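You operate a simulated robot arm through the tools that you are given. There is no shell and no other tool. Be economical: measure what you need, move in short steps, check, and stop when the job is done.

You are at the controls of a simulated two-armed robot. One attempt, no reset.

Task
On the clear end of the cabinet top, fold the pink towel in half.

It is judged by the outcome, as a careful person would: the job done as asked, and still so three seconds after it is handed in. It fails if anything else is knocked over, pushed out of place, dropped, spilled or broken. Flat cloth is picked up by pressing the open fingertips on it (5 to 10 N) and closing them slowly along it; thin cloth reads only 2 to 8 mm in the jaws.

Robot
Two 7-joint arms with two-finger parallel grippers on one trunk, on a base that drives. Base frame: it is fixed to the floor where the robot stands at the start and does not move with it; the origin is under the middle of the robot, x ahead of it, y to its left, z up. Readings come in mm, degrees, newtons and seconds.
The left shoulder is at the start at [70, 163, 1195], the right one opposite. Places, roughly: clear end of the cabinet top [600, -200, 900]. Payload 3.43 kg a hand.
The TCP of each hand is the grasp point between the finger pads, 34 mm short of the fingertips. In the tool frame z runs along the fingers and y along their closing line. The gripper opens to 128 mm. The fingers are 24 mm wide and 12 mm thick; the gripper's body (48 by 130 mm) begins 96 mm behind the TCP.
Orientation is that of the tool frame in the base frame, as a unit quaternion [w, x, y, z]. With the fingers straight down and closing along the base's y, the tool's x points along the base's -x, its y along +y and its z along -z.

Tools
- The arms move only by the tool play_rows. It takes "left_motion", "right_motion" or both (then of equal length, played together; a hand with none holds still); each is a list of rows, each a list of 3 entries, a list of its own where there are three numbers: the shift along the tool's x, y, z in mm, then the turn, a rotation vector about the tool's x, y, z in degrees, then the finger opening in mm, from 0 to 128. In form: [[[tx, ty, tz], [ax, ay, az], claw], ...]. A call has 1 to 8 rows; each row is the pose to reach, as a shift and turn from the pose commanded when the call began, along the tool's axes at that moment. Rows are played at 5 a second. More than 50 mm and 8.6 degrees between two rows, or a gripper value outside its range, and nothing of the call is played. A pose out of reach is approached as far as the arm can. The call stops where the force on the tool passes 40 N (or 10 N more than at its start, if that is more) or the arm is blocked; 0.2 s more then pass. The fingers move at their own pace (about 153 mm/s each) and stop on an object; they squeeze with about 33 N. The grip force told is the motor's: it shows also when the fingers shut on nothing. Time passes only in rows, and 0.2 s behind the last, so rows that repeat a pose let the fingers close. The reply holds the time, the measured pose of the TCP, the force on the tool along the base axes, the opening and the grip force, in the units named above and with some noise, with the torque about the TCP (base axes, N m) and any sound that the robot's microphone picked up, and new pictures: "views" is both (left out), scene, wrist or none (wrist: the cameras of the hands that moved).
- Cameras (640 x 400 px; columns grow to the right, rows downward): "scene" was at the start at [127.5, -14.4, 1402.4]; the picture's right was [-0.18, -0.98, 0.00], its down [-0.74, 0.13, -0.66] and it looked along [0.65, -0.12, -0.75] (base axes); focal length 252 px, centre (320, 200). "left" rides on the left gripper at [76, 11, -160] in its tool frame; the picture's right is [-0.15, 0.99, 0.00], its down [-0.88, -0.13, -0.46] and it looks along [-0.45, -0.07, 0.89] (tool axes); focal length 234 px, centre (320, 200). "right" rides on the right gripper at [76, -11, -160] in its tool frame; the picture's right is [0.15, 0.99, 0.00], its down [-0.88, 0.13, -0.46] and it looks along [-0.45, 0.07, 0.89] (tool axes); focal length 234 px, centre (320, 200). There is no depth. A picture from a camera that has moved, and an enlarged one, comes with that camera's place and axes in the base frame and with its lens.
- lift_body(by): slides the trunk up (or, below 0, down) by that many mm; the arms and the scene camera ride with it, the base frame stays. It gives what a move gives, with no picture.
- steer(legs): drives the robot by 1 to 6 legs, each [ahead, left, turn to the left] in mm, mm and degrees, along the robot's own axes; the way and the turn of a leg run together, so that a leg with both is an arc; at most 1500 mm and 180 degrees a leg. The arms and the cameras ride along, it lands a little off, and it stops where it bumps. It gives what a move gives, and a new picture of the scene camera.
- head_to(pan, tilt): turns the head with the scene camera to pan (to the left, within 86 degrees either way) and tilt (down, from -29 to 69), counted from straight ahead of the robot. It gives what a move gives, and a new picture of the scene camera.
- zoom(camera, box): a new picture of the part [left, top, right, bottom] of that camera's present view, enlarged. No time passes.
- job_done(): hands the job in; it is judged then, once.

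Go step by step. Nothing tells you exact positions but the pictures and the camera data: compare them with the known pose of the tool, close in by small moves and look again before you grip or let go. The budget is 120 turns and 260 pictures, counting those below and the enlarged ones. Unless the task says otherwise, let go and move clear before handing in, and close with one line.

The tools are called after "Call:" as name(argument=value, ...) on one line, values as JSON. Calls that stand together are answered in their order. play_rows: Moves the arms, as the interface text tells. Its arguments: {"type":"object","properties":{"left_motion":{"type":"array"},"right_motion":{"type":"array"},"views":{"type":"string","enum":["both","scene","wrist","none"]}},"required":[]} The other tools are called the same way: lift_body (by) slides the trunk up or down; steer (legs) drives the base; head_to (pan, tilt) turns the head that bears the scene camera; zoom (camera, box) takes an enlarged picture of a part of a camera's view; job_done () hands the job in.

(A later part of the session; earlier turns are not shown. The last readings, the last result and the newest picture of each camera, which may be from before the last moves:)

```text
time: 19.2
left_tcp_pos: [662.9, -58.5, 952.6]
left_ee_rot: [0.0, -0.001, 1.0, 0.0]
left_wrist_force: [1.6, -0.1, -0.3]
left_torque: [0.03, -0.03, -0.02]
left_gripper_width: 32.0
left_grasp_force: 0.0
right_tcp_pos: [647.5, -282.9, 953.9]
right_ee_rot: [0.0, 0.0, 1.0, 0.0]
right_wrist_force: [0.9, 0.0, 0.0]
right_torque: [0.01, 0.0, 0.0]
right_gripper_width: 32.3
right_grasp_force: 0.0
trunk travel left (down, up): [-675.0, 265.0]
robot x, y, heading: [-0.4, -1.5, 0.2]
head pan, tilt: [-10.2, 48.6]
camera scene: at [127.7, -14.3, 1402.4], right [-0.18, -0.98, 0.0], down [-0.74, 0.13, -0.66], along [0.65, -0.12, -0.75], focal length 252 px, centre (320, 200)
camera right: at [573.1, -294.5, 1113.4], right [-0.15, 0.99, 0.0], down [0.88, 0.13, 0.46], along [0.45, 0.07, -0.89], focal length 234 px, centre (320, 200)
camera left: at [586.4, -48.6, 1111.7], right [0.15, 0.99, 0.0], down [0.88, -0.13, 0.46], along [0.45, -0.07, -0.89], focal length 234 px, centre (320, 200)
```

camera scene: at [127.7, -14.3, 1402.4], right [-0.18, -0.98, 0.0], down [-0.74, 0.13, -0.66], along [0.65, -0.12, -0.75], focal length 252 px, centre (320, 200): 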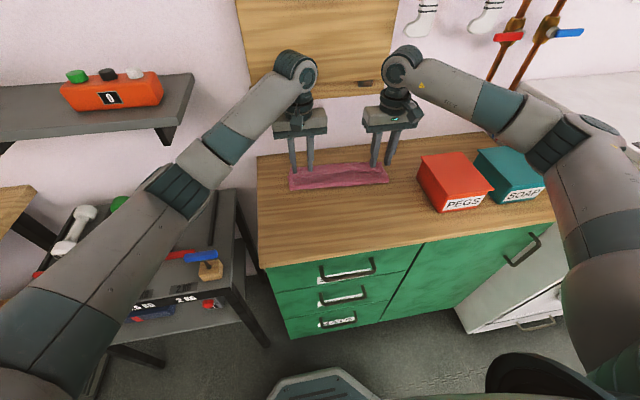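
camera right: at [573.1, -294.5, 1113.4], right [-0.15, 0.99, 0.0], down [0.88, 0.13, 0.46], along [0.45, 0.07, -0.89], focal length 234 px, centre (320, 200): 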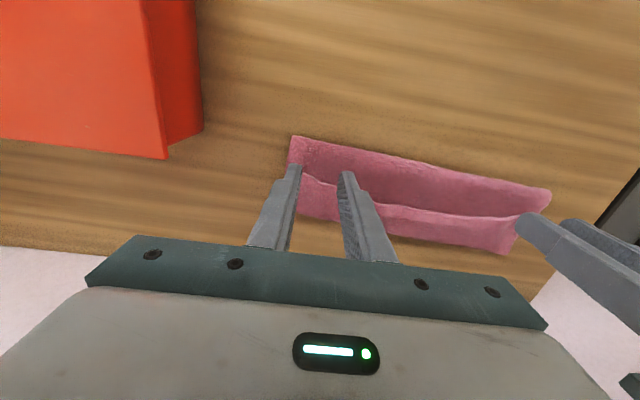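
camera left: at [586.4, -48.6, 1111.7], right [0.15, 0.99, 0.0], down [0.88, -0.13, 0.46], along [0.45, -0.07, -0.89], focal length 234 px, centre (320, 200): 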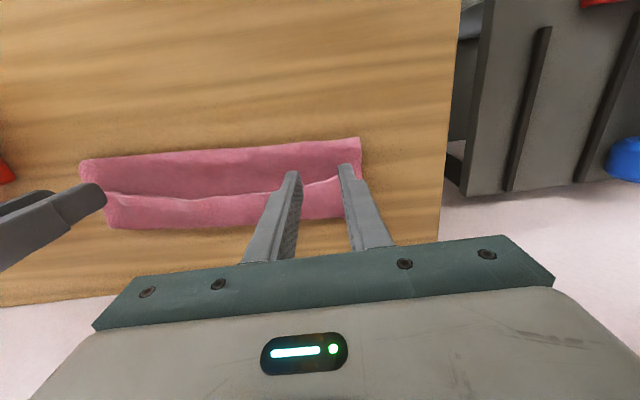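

The flap now lies at x ≈ 683–731 on the left and 671–716 on the right. I'll move over its corners and come down to touch it.

Call:
play_rows(left_motion=[[[-17, 0, 12], [0, 0, 0], 32], [[-34, 0, 25], [0, 0, 0], 32], [[-34, 0, 38], [0, 0, 0], 32], [[-34, 0, 44], [0, 0, 0], 32], [[-34, 0, 47], [0, 0, 0], 32], [[-34, 0, 47], [0, 0, 0], 32]], right_motion=[[[-19, 1, 12], [0, 0, 0], 32], [[-38, 3, 25], [0, 0, 0], 32], [[-38, 3, 38], [0, 0, 0], 32], [[-38, 3, 45], [0, 0, 0], 32], [[-38, 3, 48], [0, 0, 0], 32], [[-38, 3, 48], [0, 0, 0], 32]], views="wrist")

```text
time: 20.6
left_tcp_pos: [696.5, -60.7, 905.6]
left_ee_rot: [0.001, -0.001, 1.0, 0.0]
left_wrist_force: [-0.1, -0.3, 2.0]
left_torque: [0.02, 0.02, 0.01]
left_gripper_width: 32.1
left_grasp_force: 0.0
right_tcp_pos: [685.7, -279.5, 905.1]
right_ee_rot: [0.0, 0.0, 1.0, -0.001]
right_wrist_force: [0.2, -1.3, 3.4]
right_torque: [-0.03, 0.01, -0.01]
right_gripper_width: 31.9
right_grasp_force: 0.1
trunk travel left (down, up): [-675.0, 265.0]
robot x, y, heading: [1.6, 0.9, 0.0]
head pan, tilt: [-10.2, 48.6]
camera right: at [610.9, -291.6, 1065.8], right [-0.15, 0.99, 0.0], down [0.88, 0.13, 0.46], along [0.45, 0.07, -0.89], focal length 234 px, centre (320, 200)
camera left: at [620.4, -48.9, 1065.2], right [0.15, 0.99, 0.0], down [0.88, -0.13, 0.46], along [0.45, -0.07, -0.89], focal length 234 px, centre (320, 200)
```

right: 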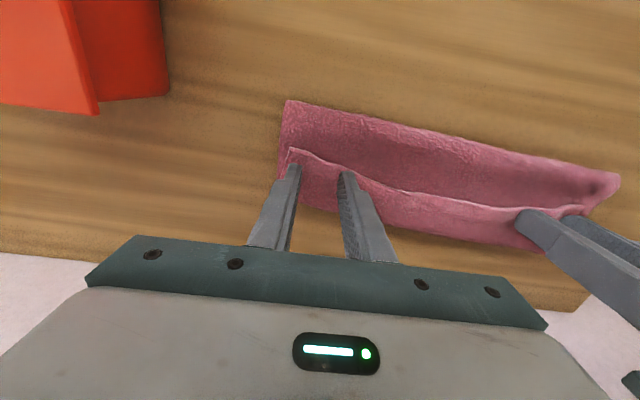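
left: 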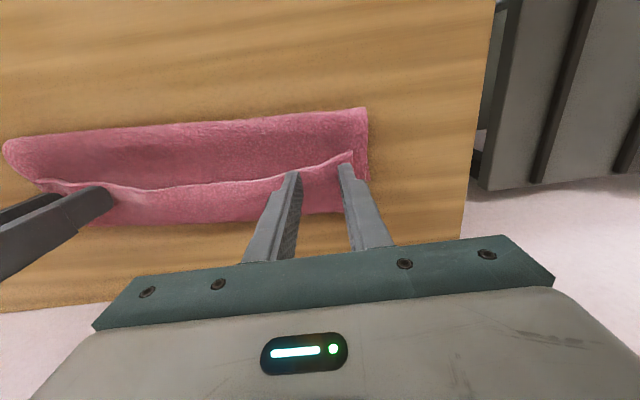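

The fingertips touch the flap just inside the hem corners. I'll press 2 mm more and close slowly.

Call:
play_rows(left_motion=[[[0, 0, 2], [0, 0, 0], 32], [[0, 0, 2], [0, 0, 0], 26], [[0, 0, 2], [0, 0, 0], 21], [[0, 0, 2], [0, 0, 0], 16], [[0, 0, 2], [0, 0, 0], 11], [[0, 0, 2], [0, 0, 0], 6], [[0, 0, 2], [0, 0, 0], 0], [[0, 0, 2], [0, 0, 0], 0]], right_motion=[[[0, 0, 1.5], [0, 0, 0], 32], [[0, 0, 1.5], [0, 0, 0], 26], [[0, 0, 1.5], [0, 0, 0], 21], [[0, 0, 1.5], [0, 0, 0], 16], [[0, 0, 1.5], [0, 0, 0], 11], [[0, 0, 1.5], [0, 0, 0], 6], [[0, 0, 1.5], [0, 0, 0], 0], [[0, 0, 1.5], [0, 0, 0], 0]], views="wrist")

```text
time: 22.4
left_tcp_pos: [696.3, -59.9, 904.7]
left_ee_rot: [0.001, -0.001, 1.0, -0.001]
left_wrist_force: [-0.3, -3.2, 3.6]
left_torque: [-0.1, -0.03, 0.02]
left_gripper_width: 3.7
left_grasp_force: 33.1
right_tcp_pos: [685.0, -279.6, 904.5]
right_ee_rot: [0.0, 0.0, 1.0, 0.0]
right_wrist_force: [0.5, 3.9, 5.1]
right_torque: [0.12, 0.0, -0.05]
right_gripper_width: 6.8
right_grasp_force: 33.2
trunk travel left (down, up): [-675.0, 265.0]
robot x, y, heading: [-0.7, -1.0, 0.1]
head pan, tilt: [-10.2, 48.6]
camera right: at [610.1, -291.1, 1064.7], right [-0.15, 0.99, 0.0], down [0.88, 0.13, 0.46], along [0.45, 0.07, -0.89], focal length 234 px, centre (320, 200)
camera left: at [619.8, -48.7, 1063.4], right [0.15, 0.99, 0.0], down [0.88, -0.13, 0.46], along [0.45, -0.07, -0.89], focal length 234 px, centre (320, 200)
```

right: 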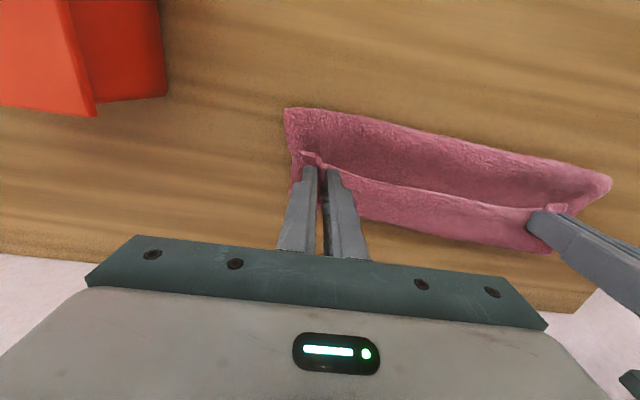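
left: 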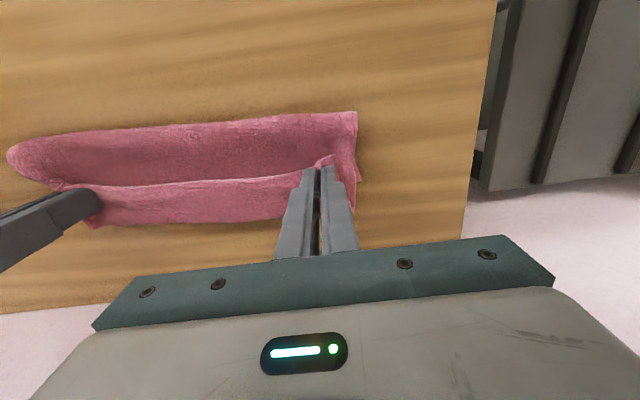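

Both hands hold cloth, though the right reads 6.8 mm and may have caught two layers. I'll lift it up and back a bit, then look.

Call:
play_rows(left_motion=[[[0, 0, -20], [0, 0, 0], 0], [[5, 0, -40], [0, 0, 0], 0], [[15, 0, -60], [0, 0, 0], 0], [[30, 0, -80], [0, 0, 0], 0], [[50, 0, -95], [0, 0, 0], 0], [[50, 0, -95], [0, 0, 0], 0]], right_motion=[[[0, 0, -20], [0, 0, 0], 0], [[5, 0, -40], [0, 0, 0], 0], [[15, 0, -60], [0, 0, 0], 0], [[30, 0, -80], [0, 0, 0], 0], [[50, 0, -95], [0, 0, 0], 0], [[50, 0, -95], [0, 0, 0], 0]])

```text
time: 23.8
left_tcp_pos: [648.0, -60.2, 999.0]
left_ee_rot: [0.0, -0.001, 1.0, 0.001]
left_wrist_force: [0.9, -3.0, -0.7]
left_torque: [-0.1, 0.01, 0.02]
left_gripper_width: 3.6
left_grasp_force: 33.4
right_tcp_pos: [637.0, -279.2, 997.2]
right_ee_rot: [-0.001, 0.001, 1.0, 0.0]
right_wrist_force: [-0.1, 3.2, -0.7]
right_torque: [0.11, 0.01, -0.05]
right_gripper_width: 6.5
right_grasp_force: 32.8
trunk travel left (down, up): [-675.0, 265.0]
robot x, y, heading: [-2.0, -1.5, -0.3]
head pan, tilt: [-10.2, 48.6]
camera scene: at [128.7, -14.6, 1402.2], right [-0.18, -0.98, 0.0], down [-0.74, 0.13, -0.66], along [0.65, -0.12, -0.75], focal length 252 px, centre (320, 200)
camera right: at [561.6, -291.3, 1157.6], right [-0.15, 0.99, 0.0], down [0.88, 0.13, 0.45], along [0.45, 0.07, -0.89], focal length 234 px, centre (320, 200)
camera left: at [571.4, -48.9, 1157.7], right [0.14, 0.99, 0.0], down [0.88, -0.13, 0.45], along [0.45, -0.07, -0.89], focal length 234 px, centre (320, 200)
```

scene: 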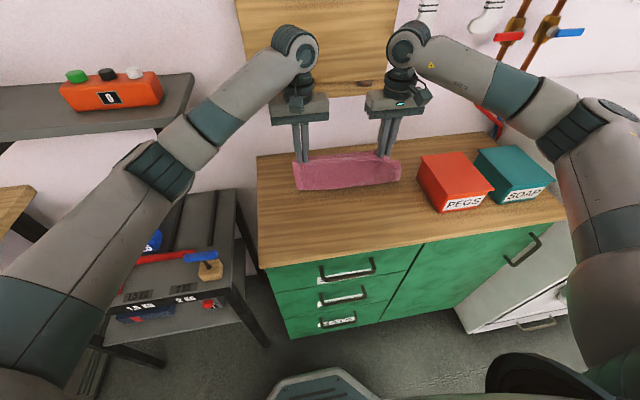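
right: 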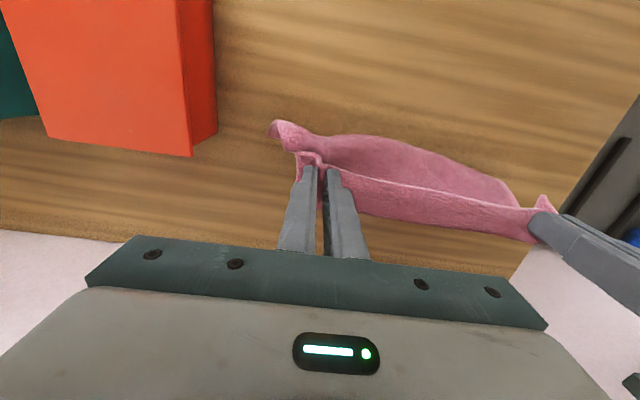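
left: 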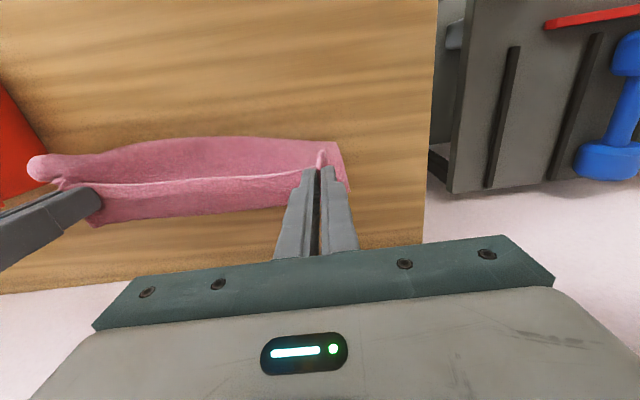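

The right hand caught two layers. I'll put its side back down and release it while the left keeps the hem.

Call:
play_rows(left_motion=[[[0, 0, 0], [0, 0, 0], 0], [[-8, 0, 10], [0, 0, 0], 0], [[-16, 0, 20], [0, 0, 0], 0], [[-24, 0, 30], [0, 0, 0], 0], [[-24, 0, 30], [0, 0, 0], 0], [[-24, 0, 30], [0, 0, 0], 0], [[-24, 0, 30], [0, 0, 0], 0], [[-24, 0, 30], [0, 0, 0], 0]], right_motion=[[[-10, 0, 12], [0, 0, 0], 0], [[-25, 0, 30], [0, 0, 0], 0], [[-38, 0, 55], [0, 0, 0], 0], [[-46, 0, 75], [0, 0, 0], 0], [[-50, 0, 92], [0, 0, 0], 0], [[-50, 0, 92], [0, 0, 0], 20], [[-50, 0, 88], [0, 0, 0], 34], [[-48, 0, 60], [0, 0, 0], 34]])

```text
time: 25.6
left_tcp_pos: [670.6, -59.4, 969.5]
left_ee_rot: [0.001, -0.001, 1.0, 0.0]
left_wrist_force: [-0.5, -0.7, 0.0]
left_torque: [0.02, 0.02, 0.0]
left_gripper_width: 3.4
left_grasp_force: 33.5
right_tcp_pos: [682.7, -279.1, 940.1]
right_ee_rot: [0.0, 0.0, 1.0, 0.0]
right_wrist_force: [-0.3, 0.7, 0.4]
right_torque: [-0.01, -0.02, -0.04]
right_gripper_width: 34.1
right_grasp_force: 0.0
trunk travel left (down, up): [-675.0, 265.0]
robot x, y, heading: [-0.2, 1.2, -0.2]
head pan, tilt: [-10.2, 48.6]
camera scene: at [126.7, -14.0, 1402.5], right [-0.18, -0.98, 0.0], down [-0.74, 0.13, -0.66], along [0.65, -0.12, -0.75], focal length 252 px, centre (320, 200)
camera right: at [608.1, -290.6, 1099.3], right [-0.15, 0.99, 0.0], down [0.88, 0.13, 0.46], along [0.45, 0.07, -0.89], focal length 234 px, centre (320, 200)
camera left: at [593.8, -48.3, 1128.7], right [0.14, 0.99, 0.0], down [0.88, -0.13, 0.46], along [0.45, -0.07, -0.89], focal length 234 px, centre (320, 200)
```

scene: 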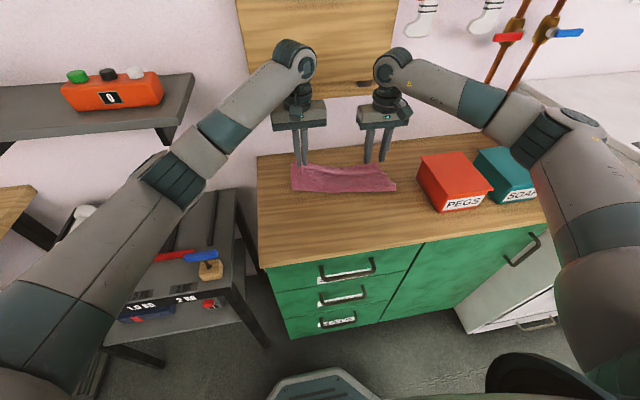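
right: 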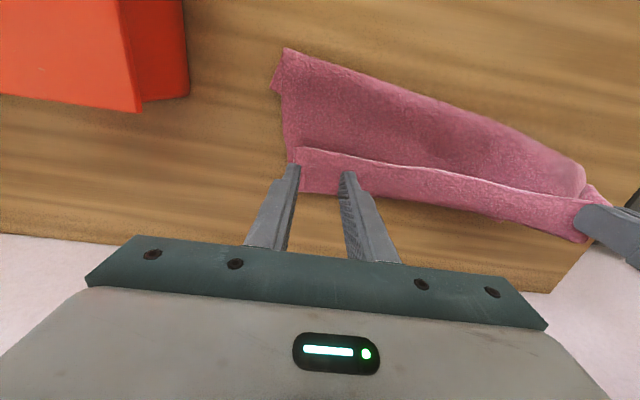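
left: 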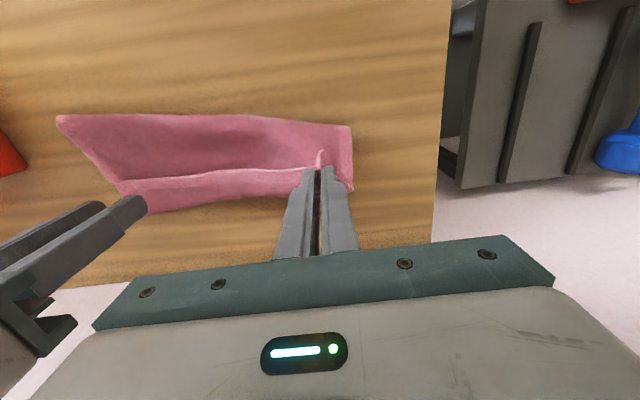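

The right hand is free and the hem edge is visible there. I'll carry the left hem corner up and back toward the robot to start unfolding.

Call:
play_rows(left_motion=[[[15, 0, -22], [0, 0, 0], 0], [[35, 0, -40], [0, 0, 0], 0], [[65, 0, -45], [0, 0, 0], 0], [[95, 0, -32], [0, 0, 0], 0], [[120, 0, -8], [0, 0, 0], 0], [[138, 0, 20], [0, 0, 0], 0], [[150, 0, 48], [0, 0, 0], 0], [[150, 0, 54], [0, 0, 0], 0]], right_motion=[[[0, 0, -20], [0, 0, 0], 34], [[0, 0, -40], [0, 0, 0], 34], [[0, 0, -60], [0, 0, 0], 34], [[0, 0, -60], [0, 0, 0], 34], [[0, 0, -60], [0, 0, 0], 34], [[0, 0, -60], [0, 0, 0], 34], [[0, 0, -60], [0, 0, 0], 34], [[0, 0, -60], [0, 0, 0], 34]])

```text
time: 27.4
left_tcp_pos: [521.1, -60.7, 914.6]
left_ee_rot: [0.0, -0.001, 1.0, 0.0]
left_wrist_force: [-0.4, 1.0, 0.0]
left_torque: [0.0, -0.03, 0.03]
left_gripper_width: 3.4
left_grasp_force: 33.1
right_tcp_pos: [683.6, -279.8, 998.1]
right_ee_rot: [-0.001, 0.0, 1.0, 0.001]
right_wrist_force: [0.4, -0.1, -0.2]
right_torque: [0.01, -0.02, 0.01]
right_gripper_width: 34.2
right_grasp_force: 0.0
trunk travel left (down, up): [-675.0, 265.0]
robot x, y, heading: [1.8, -1.0, 0.2]
head pan, tilt: [-10.2, 48.6]
camera scene: at [127.6, -14.6, 1402.4], right [-0.18, -0.98, 0.0], down [-0.74, 0.13, -0.66], along [0.65, -0.12, -0.75], focal length 252 px, centre (320, 200)
camera right: at [608.7, -291.6, 1158.7], right [-0.15, 0.99, 0.0], down [0.88, 0.13, 0.46], along [0.45, 0.07, -0.89], focal length 234 px, centre (320, 200)
camera left: at [444.7, -48.6, 1073.5], right [0.14, 0.99, 0.0], down [0.88, -0.13, 0.46], along [0.45, -0.07, -0.89], focal length 234 px, centre (320, 200)
```

scene: 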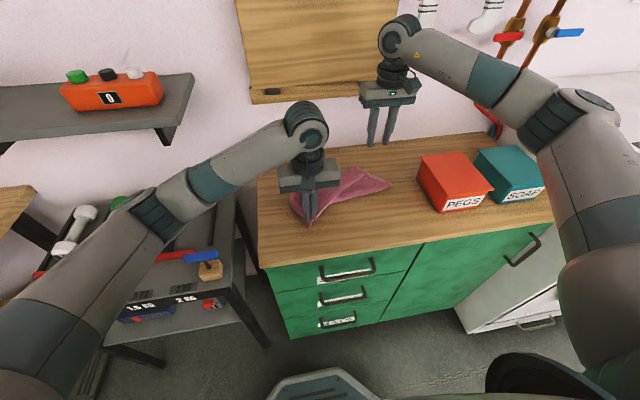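
right: 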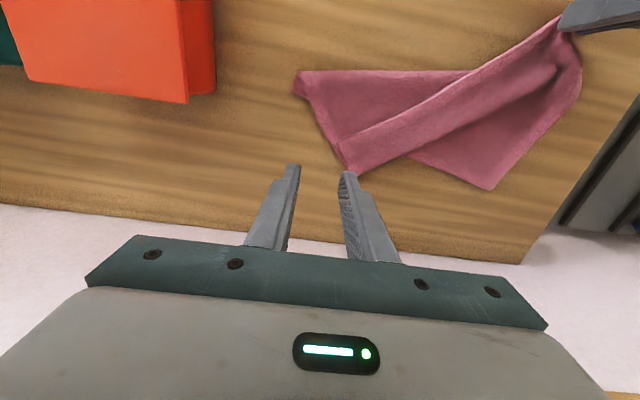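
left: 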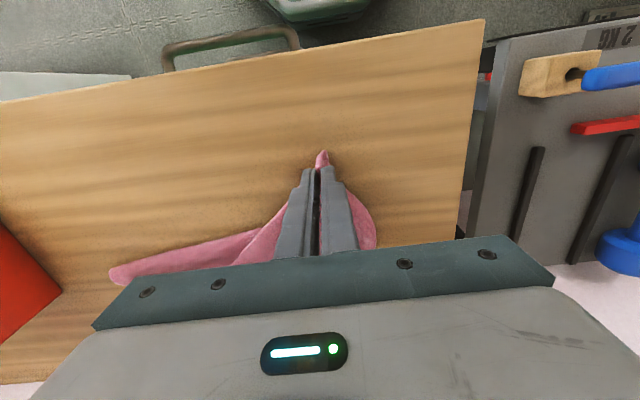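

The left hem corner is pulled back and the right part is still folded over. I'll zoom in to understand the right side.

Call:
zoom(camera="right", box=[280, 0, 600, 200])

Call:
zoom(camera="scene", box=[260, 140, 420, 240])

```text
2.00 times, centred on (440, 100) of right
camera zoom: at [608.7, -291.6, 1158.7], right [-0.15, 0.99, 0.0], down [0.88, 0.13, 0.46], along [0.45, 0.07, -0.89], focal length 468 px, centre (80, 400)
```

zoom: 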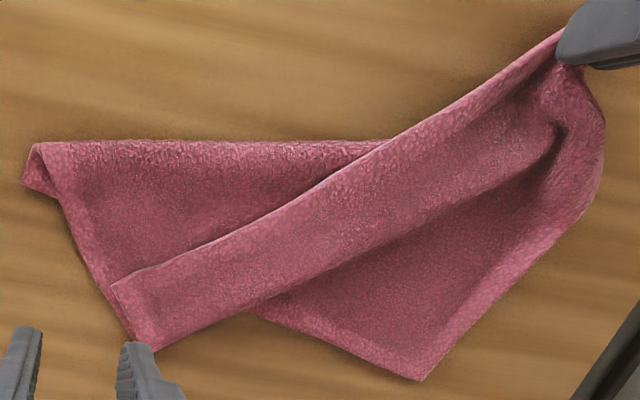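

```text
4.00 times, centred on (340, 190) of scene
camera zoom: at [127.6, -14.6, 1402.4], right [-0.18, -0.98, 0.0], down [-0.74, 0.13, -0.66], along [0.65, -0.12, -0.75], focal length 1008 px, centre (240, 240)
```

zoom: 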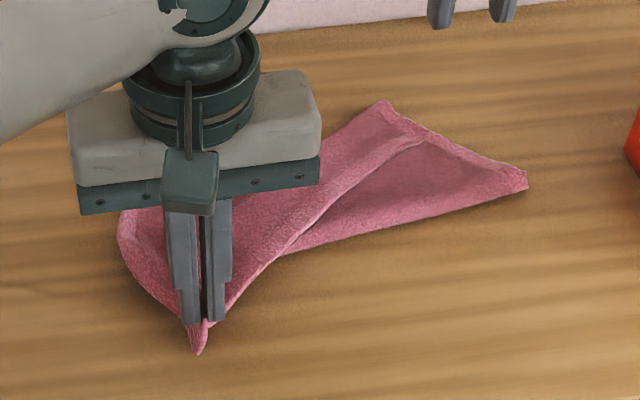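

The hem's right corner lies at about (673, −261). I'll take the right hand there and press very lightly, so it catches only the flap.

Call:
play_rows(right_motion=[[[0, 16, 25], [0, 0, 0], 30], [[2, 32, 50], [0, 0, 0], 30], [[2, 32, 75], [0, 0, 0], 30], [[2, 32, 86], [0, 0, 0], 30], [[2, 32, 90], [0, 0, 0], 30], [[2, 32, 90], [0, 0, 0], 30]], views="wrist")

```text
time: 28.8
left_tcp_pos: [521.4, -60.3, 914.1]
left_ee_rot: [0.0, -0.001, 1.0, 0.001]
left_wrist_force: [0.7, 0.6, -0.2]
left_torque: [0.0, 0.01, 0.02]
left_gripper_width: 3.6
left_grasp_force: 32.8
right_tcp_pos: [682.8, -247.4, 908.7]
right_ee_rot: [0.0, -0.001, 1.0, 0.0]
right_wrist_force: [0.8, 0.0, -0.7]
right_torque: [-0.01, -0.02, 0.02]
right_gripper_width: 30.0
right_grasp_force: 0.0
trunk travel left (down, up): [-675.0, 265.0]
robot x, y, heading: [1.3, -3.1, -0.2]
head pan, tilt: [-10.2, 48.6]
camera right: at [607.3, -259.3, 1068.1], right [-0.15, 0.99, 0.0], down [0.88, 0.13, 0.46], along [0.45, 0.07, -0.89], focal length 234 px, centre (320, 200)
```

right: 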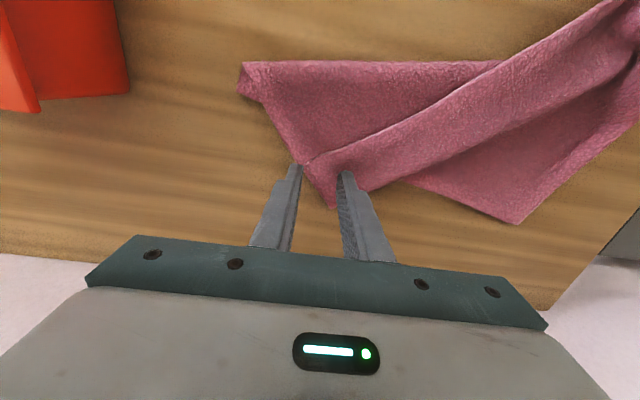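

The left finger is right at the corner edge, so I'll shift inward 12 mm and lower to light contact.

Call:
play_rows(right_motion=[[[0, 12, 0], [0, 0, 0], 28], [[0, 12, 2], [0, 0, 0], 28], [[0, 12, 4], [0, 0, 0], 28], [[0, 12, 4], [0, 0, 0], 28]], views="wrist")

```text
time: 29.8
left_tcp_pos: [521.7, -60.3, 914.8]
left_ee_rot: [0.0, -0.001, 1.0, 0.0]
left_wrist_force: [0.3, -1.2, 0.0]
left_torque: [0.04, 0.0, 0.05]
left_gripper_width: 3.5
left_grasp_force: 32.8
right_tcp_pos: [682.1, -235.5, 904.3]
right_ee_rot: [-0.001, 0.0, 1.0, 0.0]
right_wrist_force: [0.4, -0.1, 0.7]
right_torque: [0.02, -0.02, -0.01]
right_gripper_width: 27.9
right_grasp_force: 0.1
trunk travel left (down, up): [-675.0, 265.0]
robot x, y, heading: [-0.8, -0.1, 0.1]
head pan, tilt: [-10.2, 48.6]
camera right: at [607.0, -247.6, 1065.0], right [-0.15, 0.99, 0.0], down [0.88, 0.13, 0.46], along [0.45, 0.07, -0.89], focal length 234 px, centre (320, 200)
```

right: 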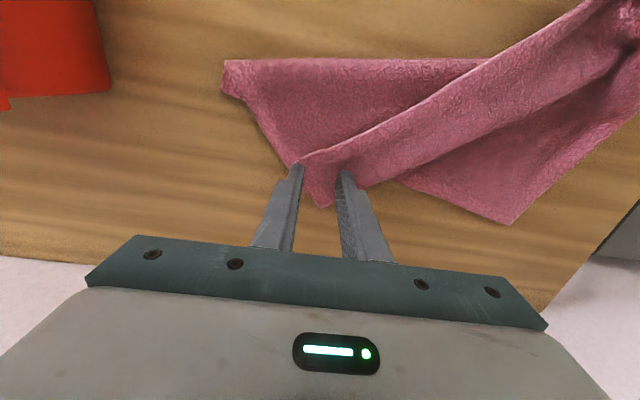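

The fingers sit across the flap corner at near-zero force. I'll press 1.5 mm and close slowly.

Call:
play_rows(right_motion=[[[0, 3, 1.5], [0, 0, 0], 28], [[0, 3, 1.5], [0, 0, 0], 22], [[0, 3, 1.5], [0, 0, 0], 16], [[0, 3, 1.5], [0, 0, 0], 10], [[0, 3, 1.5], [0, 0, 0], 4], [[0, 3, 1], [0, 0, 0], 0], [[0, 3, -15], [0, 0, 0], 0], [[0, 3, -30], [0, 0, 0], 0]])

```text
time: 31.6
left_tcp_pos: [520.5, -60.0, 914.8]
left_ee_rot: [0.0, -0.001, 1.0, 0.0]
left_wrist_force: [0.8, -0.1, -0.8]
left_torque: [-0.01, 0.01, 0.0]
left_gripper_width: 3.5
left_grasp_force: 33.4
right_tcp_pos: [680.6, -233.1, 934.4]
right_ee_rot: [0.0, 0.0, 1.0, 0.0]
right_wrist_force: [0.9, 0.0, 0.0]
right_torque: [0.01, -0.01, 0.02]
right_gripper_width: 3.7
right_grasp_force: 33.4
trunk travel left (down, up): [-675.0, 265.0]
robot x, y, heading: [0.2, -2.1, 0.0]
head pan, tilt: [-10.2, 48.6]
camera scene: at [127.4, -14.3, 1402.4], right [-0.18, -0.98, 0.0], down [-0.74, 0.13, -0.66], along [0.65, -0.12, -0.75], focal length 252 px, centre (320, 200)
camera right: at [606.9, -244.5, 1094.9], right [-0.15, 0.99, 0.0], down [0.88, 0.13, 0.46], along [0.45, 0.07, -0.89], focal length 234 px, centre (320, 200)
```

scene: 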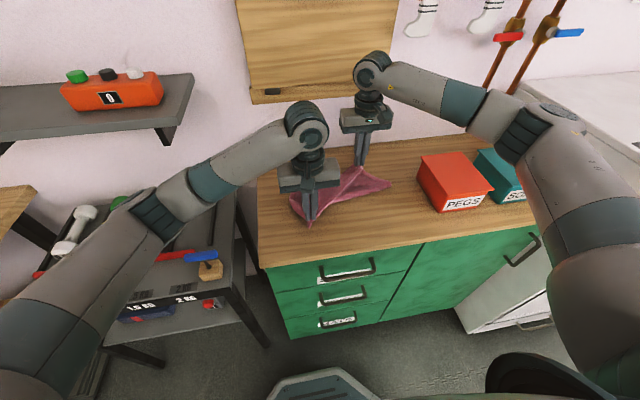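
right: 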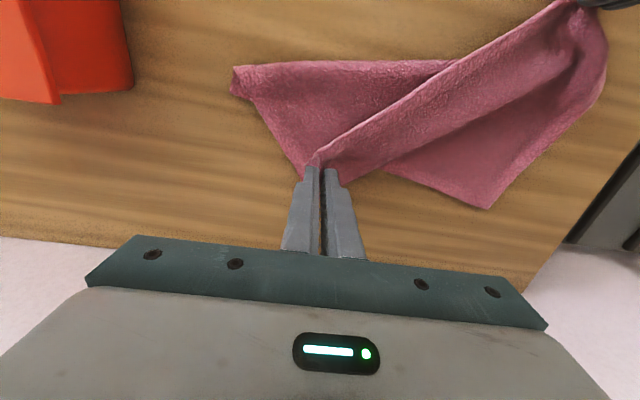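

The right now holds a single layer at 3.7 mm. I'll swing it up and back toward the robot to unfold the towel fully, keeping the hands within the hem length.

Call:
play_rows(right_motion=[[[10, -3, -25], [0, 0, 0], 0], [[30, -10, -45], [0, 0, 0], 0], [[60, -20, -55], [0, 0, 0], 0], [[90, -30, -50], [0, 0, 0], 0], [[120, -38, -35], [0, 0, 0], 0], [[145, -46, -10], [0, 0, 0], 0], [[163, -50, 15], [0, 0, 0], 0], [[163, -50, 20], [0, 0, 0], 0]])

```text
time: 33.4
left_tcp_pos: [521.6, -59.9, 914.0]
left_ee_rot: [0.001, -0.001, 1.0, 0.0]
left_wrist_force: [0.6, 0.0, 0.5]
left_torque: [0.05, 0.02, -0.02]
left_gripper_width: 3.8
left_grasp_force: 33.2
right_tcp_pos: [518.7, -283.8, 916.9]
right_ee_rot: [0.0, 0.0, 1.0, 0.0]
right_wrist_force: [-0.2, 0.1, 0.2]
right_torque: [0.04, 0.03, 0.0]
right_gripper_width: 3.6
right_grasp_force: 33.2
trunk travel left (down, up): [-675.0, 265.0]
robot x, y, heading: [-2.0, -2.2, -0.1]
head pan, tilt: [-10.2, 48.6]
camera scene: at [127.9, -14.1, 1402.4], right [-0.18, -0.98, 0.0], down [-0.74, 0.13, -0.66], along [0.65, -0.12, -0.75], focal length 252 px, centre (320, 200)
camera right: at [444.2, -294.8, 1075.2], right [-0.15, 0.99, 0.0], down [0.88, 0.13, 0.46], along [0.45, 0.07, -0.89], focal length 234 px, centre (320, 200)
```

scene: 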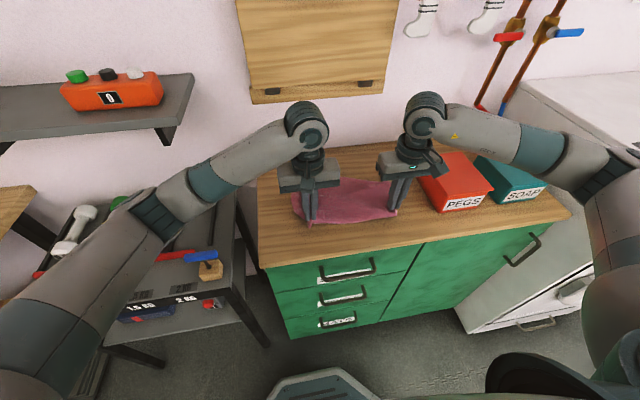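
right: 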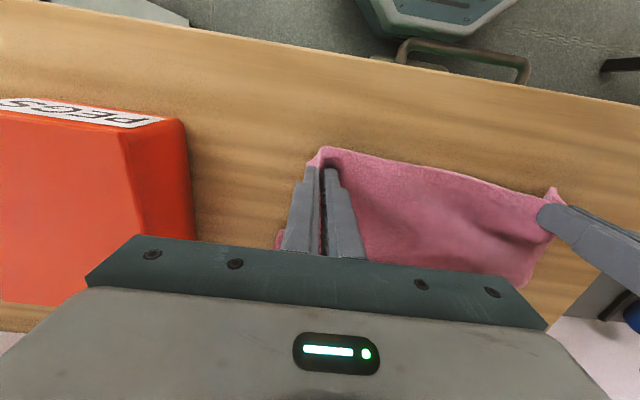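

The towel is nearly flat again. I'll lower, pull back 30 mm to draw it straight, then open the fingers to spread the hem and lift off.

Call:
play_rows(left_motion=[[[0, 0, 8], [0, 0, 0], 0], [[10, 0, 15], [0, 0, 0], 0], [[20, 0, 15], [0, 0, 0], 0], [[32, 0, 15], [0, 0, 0], 0], [[32, 0, 15], [0, 0, 0], 15], [[32, 0, 15], [0, 0, 0], 30], [[32, 0, 0], [0, 0, 0], 34], [[32, 0, -40], [0, 0, 0], 34]], right_motion=[[[0, 0, 9], [0, 0, 0], 0], [[10, 0, 17], [0, 0, 0], 0], [[20, 0, 17], [0, 0, 0], 0], [[32, 0, 17], [0, 0, 0], 0], [[32, 0, 17], [0, 0, 0], 15], [[32, 0, 17], [0, 0, 0], 30], [[32, 0, 2], [0, 0, 0], 34], [[32, 0, -40], [0, 0, 0], 34]], views="none")

Call:
play_rows(left_motion=[[[0, 20, -45], [0, 0, 0], 34], [[0, 50, -80], [0, 0, 0], 34], [[0, 80, -110], [0, 0, 0], 34]], right_motion=[[[0, -10, -45], [0, 0, 0], 34], [[0, -20, -85], [0, 0, 0], 34], [[0, -30, -120], [0, 0, 0], 34]])

```text
time: 35.2
left_tcp_pos: [488.1, -59.3, 955.4]
left_ee_rot: [0.0, -0.001, 1.0, 0.0]
left_wrist_force: [-0.1, 0.6, -1.0]
left_torque: [-0.05, 0.0, 0.01]
left_gripper_width: 34.0
left_grasp_force: 0.0
right_tcp_pos: [486.2, -282.4, 953.9]
right_ee_rot: [0.0, 0.0, 1.0, 0.0]
right_wrist_force: [-0.2, 0.1, -0.3]
right_torque: [-0.01, -0.03, -0.03]
right_gripper_width: 34.0
right_grasp_force: 0.0
trunk travel left (down, up): [-675.0, 265.0]
robot x, y, heading: [0.4, -1.4, 0.0]
head pan, tilt: [-10.2, 48.6]
```

```text
time: 36.0
left_tcp_pos: [486.9, 20.6, 1065.9]
left_ee_rot: [0.001, 0.001, 1.0, 0.0]
left_wrist_force: [-0.1, 1.1, -0.2]
left_torque: [-0.03, -0.03, -0.02]
left_gripper_width: 34.0
left_grasp_force: 0.1
right_tcp_pos: [485.7, -310.8, 1077.9]
right_ee_rot: [0.002, 0.0, 1.0, -0.001]
right_wrist_force: [0.1, -0.3, 1.1]
right_torque: [-0.01, -0.06, 0.0]
right_gripper_width: 33.9
right_grasp_force: 0.0
trunk travel left (down, up): [-675.0, 265.0]
robot x, y, heading: [-2.6, 4.0, -0.0]
head pan, tilt: [-10.2, 48.6]
camera scene: at [126.1, -13.1, 1402.4], right [-0.18, -0.98, 0.0], down [-0.74, 0.13, -0.66], along [0.65, -0.12, -0.75], focal length 252 px, centre (320, 200)
camera right: at [410.9, -322.5, 1237.7], right [-0.15, 0.99, 0.0], down [0.88, 0.13, 0.46], along [0.45, 0.07, -0.89], focal length 234 px, centre (320, 200)
camera left: at [409.7, 31.7, 1224.9], right [0.15, 0.99, 0.0], down [0.88, -0.13, 0.46], along [0.45, -0.07, -0.89], focal length 234 px, centre (320, 200)
```

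scene: 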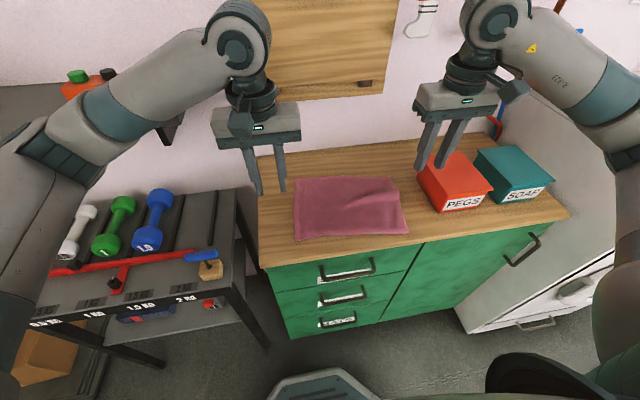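
right: 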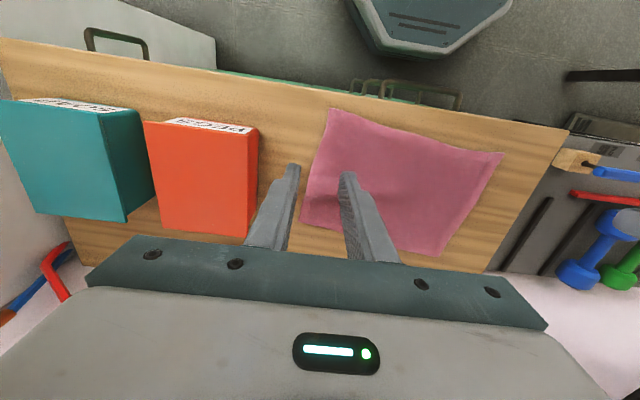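
left: 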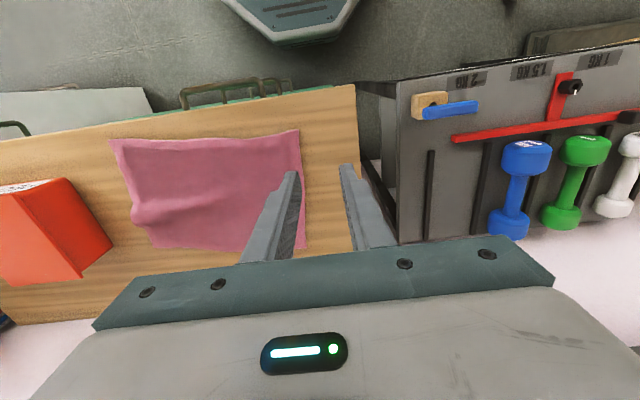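

The towel is flat again, slightly rotated. I'll zoom to locate its far corners accurately.

Call:
zoom(camera="scene", box=[260, 150, 436, 260])

Call:
zoom(camera="left", box=[80, 100, 400, 300])

```text
3.64 times, centred on (348, 205) of scene
camera zoom: at [126.1, -13.1, 1402.4], right [-0.18, -0.98, 0.0], down [-0.74, 0.13, -0.66], along [0.65, -0.12, -0.75], focal length 916 px, centre (218, 182)
```

zoom: 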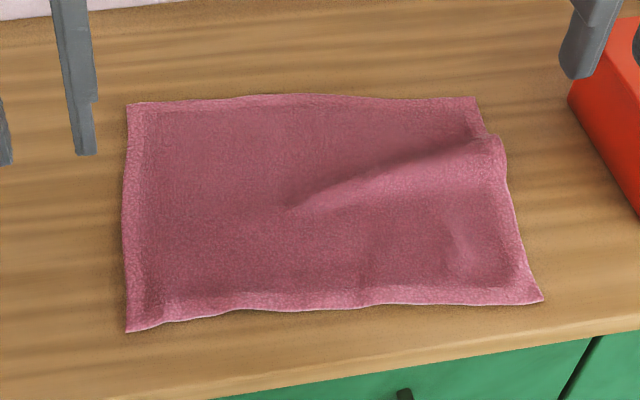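

```text
2.00 times, centred on (240, 200) of left
camera zoom: at [409.7, 31.7, 1224.9], right [0.15, 0.99, 0.0], down [0.88, -0.13, 0.46], along [0.45, -0.07, -0.89], focal length 468 px, centre (480, 200)
```

zoom: 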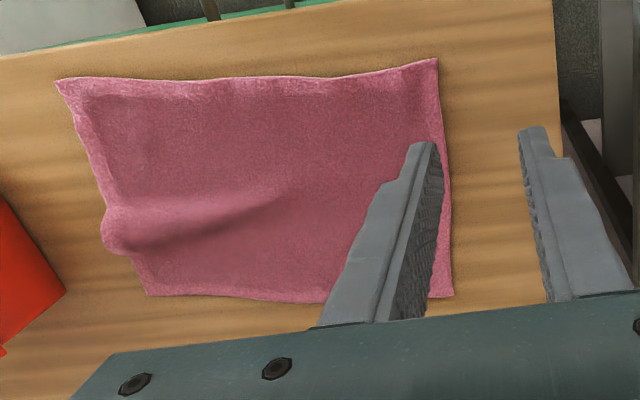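

All four corners are located: far-left (694, −39), far-right (648, −331), near-left (469, −11) and near-right (442, −304). For room to tilt the hands near the front edge, I'll back the robot up 100 mm.

Call:
steer(legs=[[-100, 0, 0]])

```text
time: 37.1
left_tcp_pos: [389.0, 19.1, 1065.4]
left_ee_rot: [0.0, -0.001, 1.0, 0.0]
left_wrist_force: [-0.4, -0.4, 0.6]
left_torque: [0.05, -0.02, -0.04]
left_gripper_width: 34.0
left_grasp_force: 0.2
right_tcp_pos: [388.6, -311.5, 1076.4]
right_ee_rot: [0.0, 0.001, 1.0, 0.0]
right_wrist_force: [0.2, 0.1, -0.4]
right_torque: [0.01, -0.05, 0.01]
right_gripper_width: 34.2
right_grasp_force: 0.0
trunk travel left (down, up): [-675.0, 265.0]
robot x, y, heading: [-99.2, -0.3, 0.1]
head pan, tilt: [-10.2, 48.6]
camera scene: at [28.1, -14.4, 1402.4], right [-0.18, -0.98, 0.0], down [-0.74, 0.13, -0.66], along [0.65, -0.12, -0.75], focal length 252 px, centre (320, 200)
```

scene: 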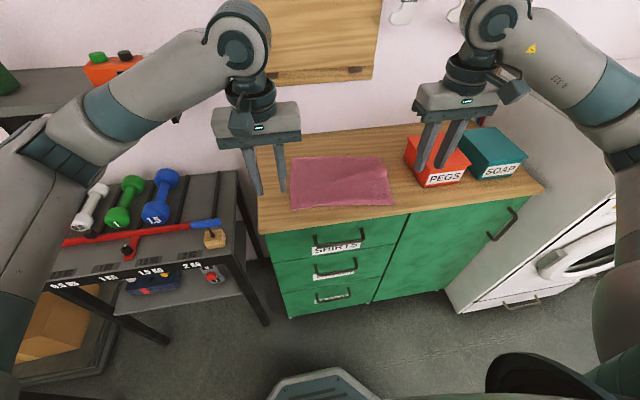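

Now I'll bring both open hands above the far corners.

Call:
play_rows(left_motion=[[[-36, -11, 10], [0, 0, 0], 32], [[-72, -22, 25], [0, 0, 0], 32], [[-108, -33, 42], [0, 0, 0], 32], [[-144, -45, 60], [0, 0, 0], 32], [[-180, -56, 80], [0, 0, 0], 32], [[-216, -67, 100], [0, 0, 0], 32], [[-251, -79, 122], [0, 0, 0], 32], [[-285, -90, 146], [0, 0, 0], 32]], right_motion=[[[-31, 2, 10], [0, 0, 0], 32], [[-63, 4, 25], [0, 0, 0], 32], [[-94, 6, 45], [0, 0, 0], 32], [[-126, 8, 65], [0, 0, 0], 32], [[-157, 10, 85], [0, 0, 0], 32], [[-189, 12, 107], [0, 0, 0], 32], [[-220, 14, 131], [0, 0, 0], 32], [[-252, 15, 157], [0, 0, 0], 32]])

```text
time: 39.0
left_tcp_pos: [672.1, -73.3, 919.4]
left_ee_rot: [0.002, -0.001, 1.0, 0.003]
left_wrist_force: [0.9, 5.1, -4.4]
left_torque: [-0.66, 0.07, 0.04]
left_gripper_width: 32.1
left_grasp_force: 0.1
right_tcp_pos: [639.0, -302.7, 919.2]
right_ee_rot: [0.001, 0.001, 1.0, 0.003]
right_wrist_force: [-0.8, -1.6, -0.1]
right_torque: [0.25, -0.06, 0.02]
right_gripper_width: 31.9
right_grasp_force: 0.1
trunk travel left (down, up): [-675.0, 265.0]
robot x, y, heading: [-97.0, -2.7, 0.1]
head pan, tilt: [-10.2, 48.6]
camera scene: at [25.7, -20.8, 1402.4], right [-0.18, -0.98, -0.01], down [-0.74, 0.14, -0.66], along [0.65, -0.11, -0.75], focal length 252 px, centre (320, 200)
camera right: at [564.0, -314.4, 1079.4], right [-0.15, 0.99, 0.0], down [0.88, 0.13, 0.46], along [0.45, 0.07, -0.89], focal length 234 px, centre (320, 200)
camera left: at [594.2, -62.4, 1077.8], right [0.15, 0.99, 0.01], down [0.88, -0.13, 0.46], along [0.45, -0.06, -0.89], focal length 234 px, centre (320, 200)
```

scene: 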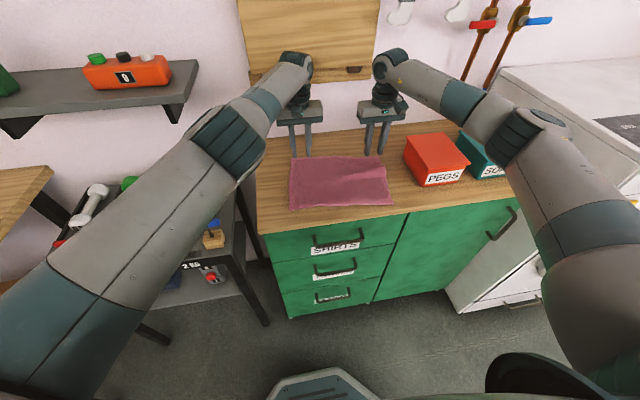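
right: 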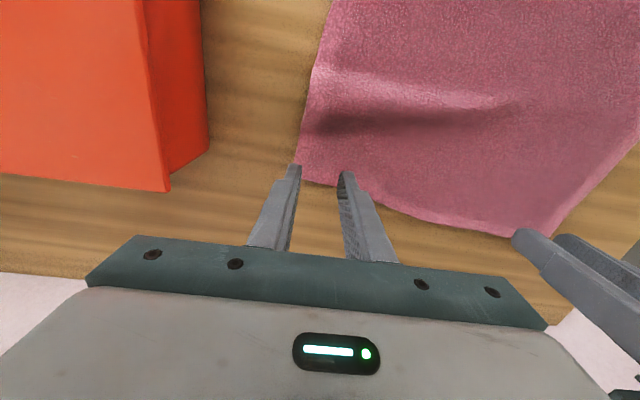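
left: 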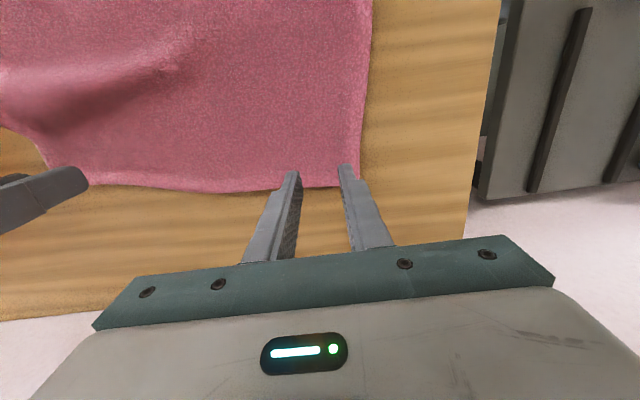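

Both hands are just inside the far edge. I'll nudge them inward for the corners and lower to just above contact.

Call:
play_rows(left_motion=[[[0, 4, 5], [0, 0, 0], 32], [[0, 7, 12], [0, 0, 0], 32], [[0, 7, 18], [0, 0, 0], 32], [[0, 7, 18], [0, 0, 0], 32]], right_motion=[[[0, 6, 5], [0, 0, 0], 32], [[0, 12, 12], [0, 0, 0], 32], [[0, 12, 18], [0, 0, 0], 32], [[0, 12, 18], [0, 0, 0], 32]], views="wrist")

```text
time: 40.0
left_tcp_pos: [673.1, -63.1, 901.2]
left_ee_rot: [0.0, -0.001, 1.0, 0.001]
left_wrist_force: [0.4, -0.9, -0.1]
left_torque: [0.01, -0.02, -0.03]
left_gripper_width: 31.9
left_grasp_force: 0.1
right_tcp_pos: [639.3, -284.1, 901.7]
right_ee_rot: [0.0, 0.0, 1.0, 0.0]
right_wrist_force: [0.9, -0.1, 0.0]
right_torque: [-0.02, -0.02, 0.0]
right_gripper_width: 32.1
right_grasp_force: 0.1
trunk travel left (down, up): [-675.0, 265.0]
robot x, y, heading: [-99.6, 2.0, -0.1]
head pan, tilt: [-10.2, 48.6]
camera right: at [565.0, -296.3, 1061.7], right [-0.15, 0.99, 0.0], down [0.88, 0.13, 0.46], along [0.45, 0.07, -0.89], focal length 234 px, centre (320, 200)
camera left: at [596.5, -52.2, 1060.0], right [0.14, 0.99, 0.0], down [0.88, -0.13, 0.46], along [0.45, -0.07, -0.89], focal length 234 px, centre (320, 200)
```

right: 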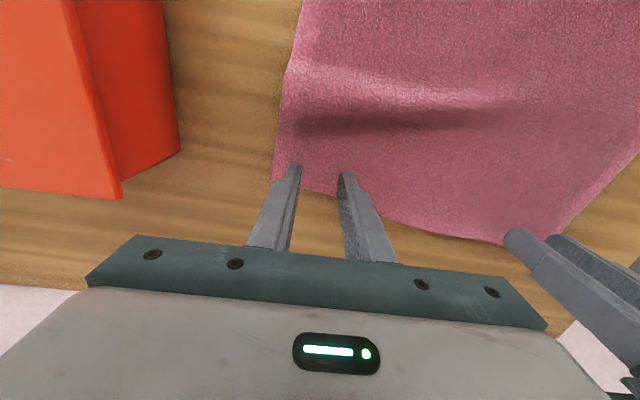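
left: 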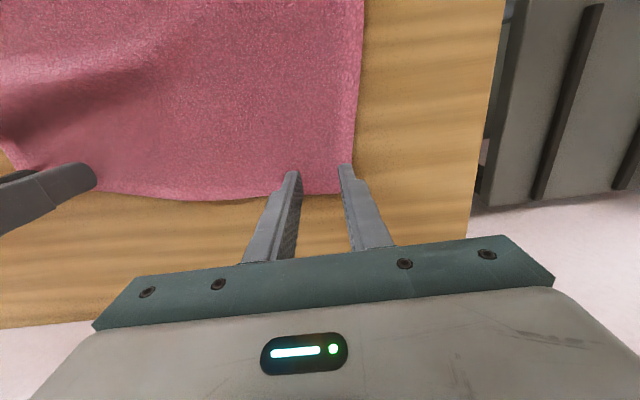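

I'll nudge the left hand 6 mm inward and press both down gently.

Call:
play_rows(left_motion=[[[0, -6, 1], [0, 0, 0], 32], [[0, -6, 3], [0, 0, 0], 32], [[0, -6, 4.5], [0, 0, 0], 32], [[0, -6, 4.5], [0, 0, 0], 32]], right_motion=[[[0, -4, 1], [0, 0, 0], 32], [[0, -4, 3], [0, 0, 0], 32], [[0, -4, 4.5], [0, 0, 0], 32], [[0, -4, 4.5], [0, 0, 0], 32]], views="none")

```text
time: 41.0
left_tcp_pos: [670.6, -68.0, 898.2]
left_ee_rot: [0.0, -0.001, 1.0, 0.0]
left_wrist_force: [0.7, -0.6, 3.9]
left_torque: [-0.01, -0.03, 0.01]
left_gripper_width: 32.0
left_grasp_force: 0.1
right_tcp_pos: [640.2, -287.7, 898.0]
right_ee_rot: [0.001, 0.001, 1.0, -0.001]
right_wrist_force: [1.7, 0.6, 3.8]
right_torque: [0.05, -0.02, 0.02]
right_gripper_width: 31.9
right_grasp_force: 0.0
trunk travel left (down, up): [-675.0, 265.0]
robot x, y, heading: [-99.0, -0.7, -0.2]
head pan, tilt: [-10.2, 48.6]
```

Contact is about 4 N on each hand. I'll press slightly more and close slowly.

Call:
play_rows(left_motion=[[[0, 0, 1], [0, 0, 0], 32], [[0, 0, 1], [0, 0, 0], 26], [[0, 0, 1], [0, 0, 0], 21], [[0, 0, 1], [0, 0, 0], 16], [[0, 0, 1], [0, 0, 0], 11], [[0, 0, 1], [0, 0, 0], 6], [[0, 0, 1], [0, 0, 0], 0], [[0, 0, 1], [0, 0, 0], 0]], right_motion=[[[0, 0, 1], [0, 0, 0], 32], [[0, 0, 1], [0, 0, 0], 26], [[0, 0, 1], [0, 0, 0], 21], [[0, 0, 1], [0, 0, 0], 16], [[0, 0, 1], [0, 0, 0], 11], [[0, 0, 1], [0, 0, 0], 6], [[0, 0, 1], [0, 0, 0], 0], [[0, 0, 1], [0, 0, 0], 0]], views="wrist")

```text
time: 42.8
left_tcp_pos: [670.4, -68.8, 899.2]
left_ee_rot: [0.0, -0.001, 1.0, -0.001]
left_wrist_force: [-1.0, -6.5, 4.2]
left_torque: [-0.28, 0.04, 0.0]
left_gripper_width: 3.6
left_grasp_force: 33.2
right_tcp_pos: [638.6, -287.6, 896.3]
right_ee_rot: [0.001, -0.001, 1.0, 0.001]
right_wrist_force: [1.3, 6.5, 9.7]
right_torque: [0.21, -0.03, 0.07]
right_gripper_width: 3.6
right_grasp_force: 32.5
trunk travel left (down, up): [-675.0, 265.0]
robot x, y, heading: [-101.0, -1.4, -0.1]
head pan, tilt: [-10.2, 48.6]
camera right: at [563.9, -299.3, 1057.3], right [-0.15, 0.99, 0.0], down [0.88, 0.13, 0.46], along [0.45, 0.07, -0.89], focal length 234 px, centre (320, 200)
camera left: at [593.7, -57.0, 1056.9], right [0.15, 0.99, 0.0], down [0.88, -0.13, 0.46], along [0.45, -0.07, -0.89], focal length 234 px, centre (320, 200)
```

right: 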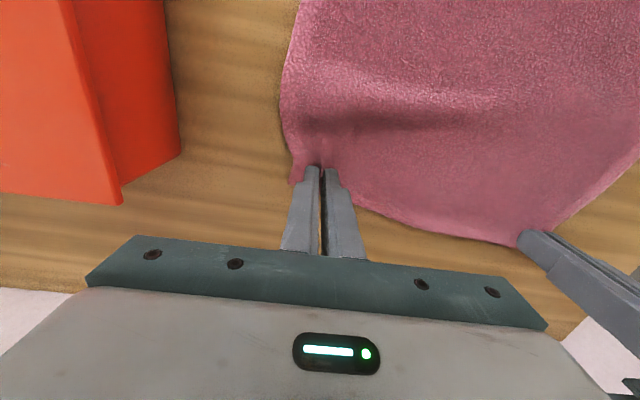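
left: 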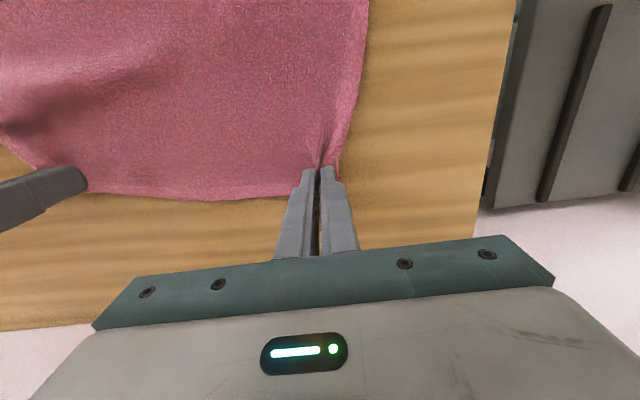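

Both far corners are pinched at 3.6 mm. I'll draw the right corner 16 mm forward to take out the wrinkle, then start the arc back toward the robot while tilting the fingers forward.

Call:
play_rows(right_motion=[[[0, 0, -2], [0, 0, 0], 0], [[-8, 0, -2], [0, 0, 0], 0], [[-16, 0, -2], [0, 0, 0], 0], [[-16, 0, -2], [0, 0, 0], 0]], left_motion=[[[0, 0, 0], [0, 0, 0], 0], [[0, 0, 0], [0, 0, 0], 0], [[0, 0, 0], [0, 0, 0], 0], [[0, 0, 0], [0, 0, 0], 0]], views="scene")

```text
time: 43.8
left_tcp_pos: [671.4, -67.7, 898.5]
left_ee_rot: [0.0, -0.001, 1.0, 0.0]
left_wrist_force: [-1.0, -5.7, 7.2]
left_torque: [-0.13, 0.07, -0.01]
left_gripper_width: 3.6
left_grasp_force: 32.9
right_tcp_pos: [655.6, -287.9, 898.1]
right_ee_rot: [0.001, 0.001, 1.0, 0.0]
right_wrist_force: [-0.2, 5.3, 1.8]
right_torque: [0.18, 0.04, 0.06]
right_gripper_width: 3.7
right_grasp_force: 33.2
trunk travel left (down, up): [-675.0, 265.0]
robot x, y, heading: [-99.4, -2.2, -0.1]
head pan, tilt: [-10.2, 48.6]
camera scene: at [27.1, -14.4, 1402.5], right [-0.18, -0.98, 0.0], down [-0.74, 0.13, -0.66], along [0.65, -0.12, -0.75], focal length 252 px, centre (320, 200)
```

scene: 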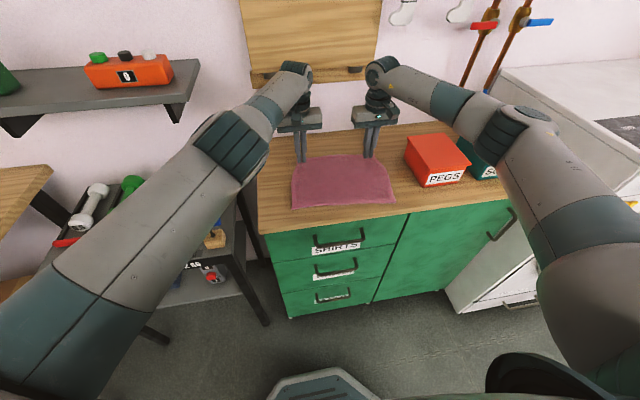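

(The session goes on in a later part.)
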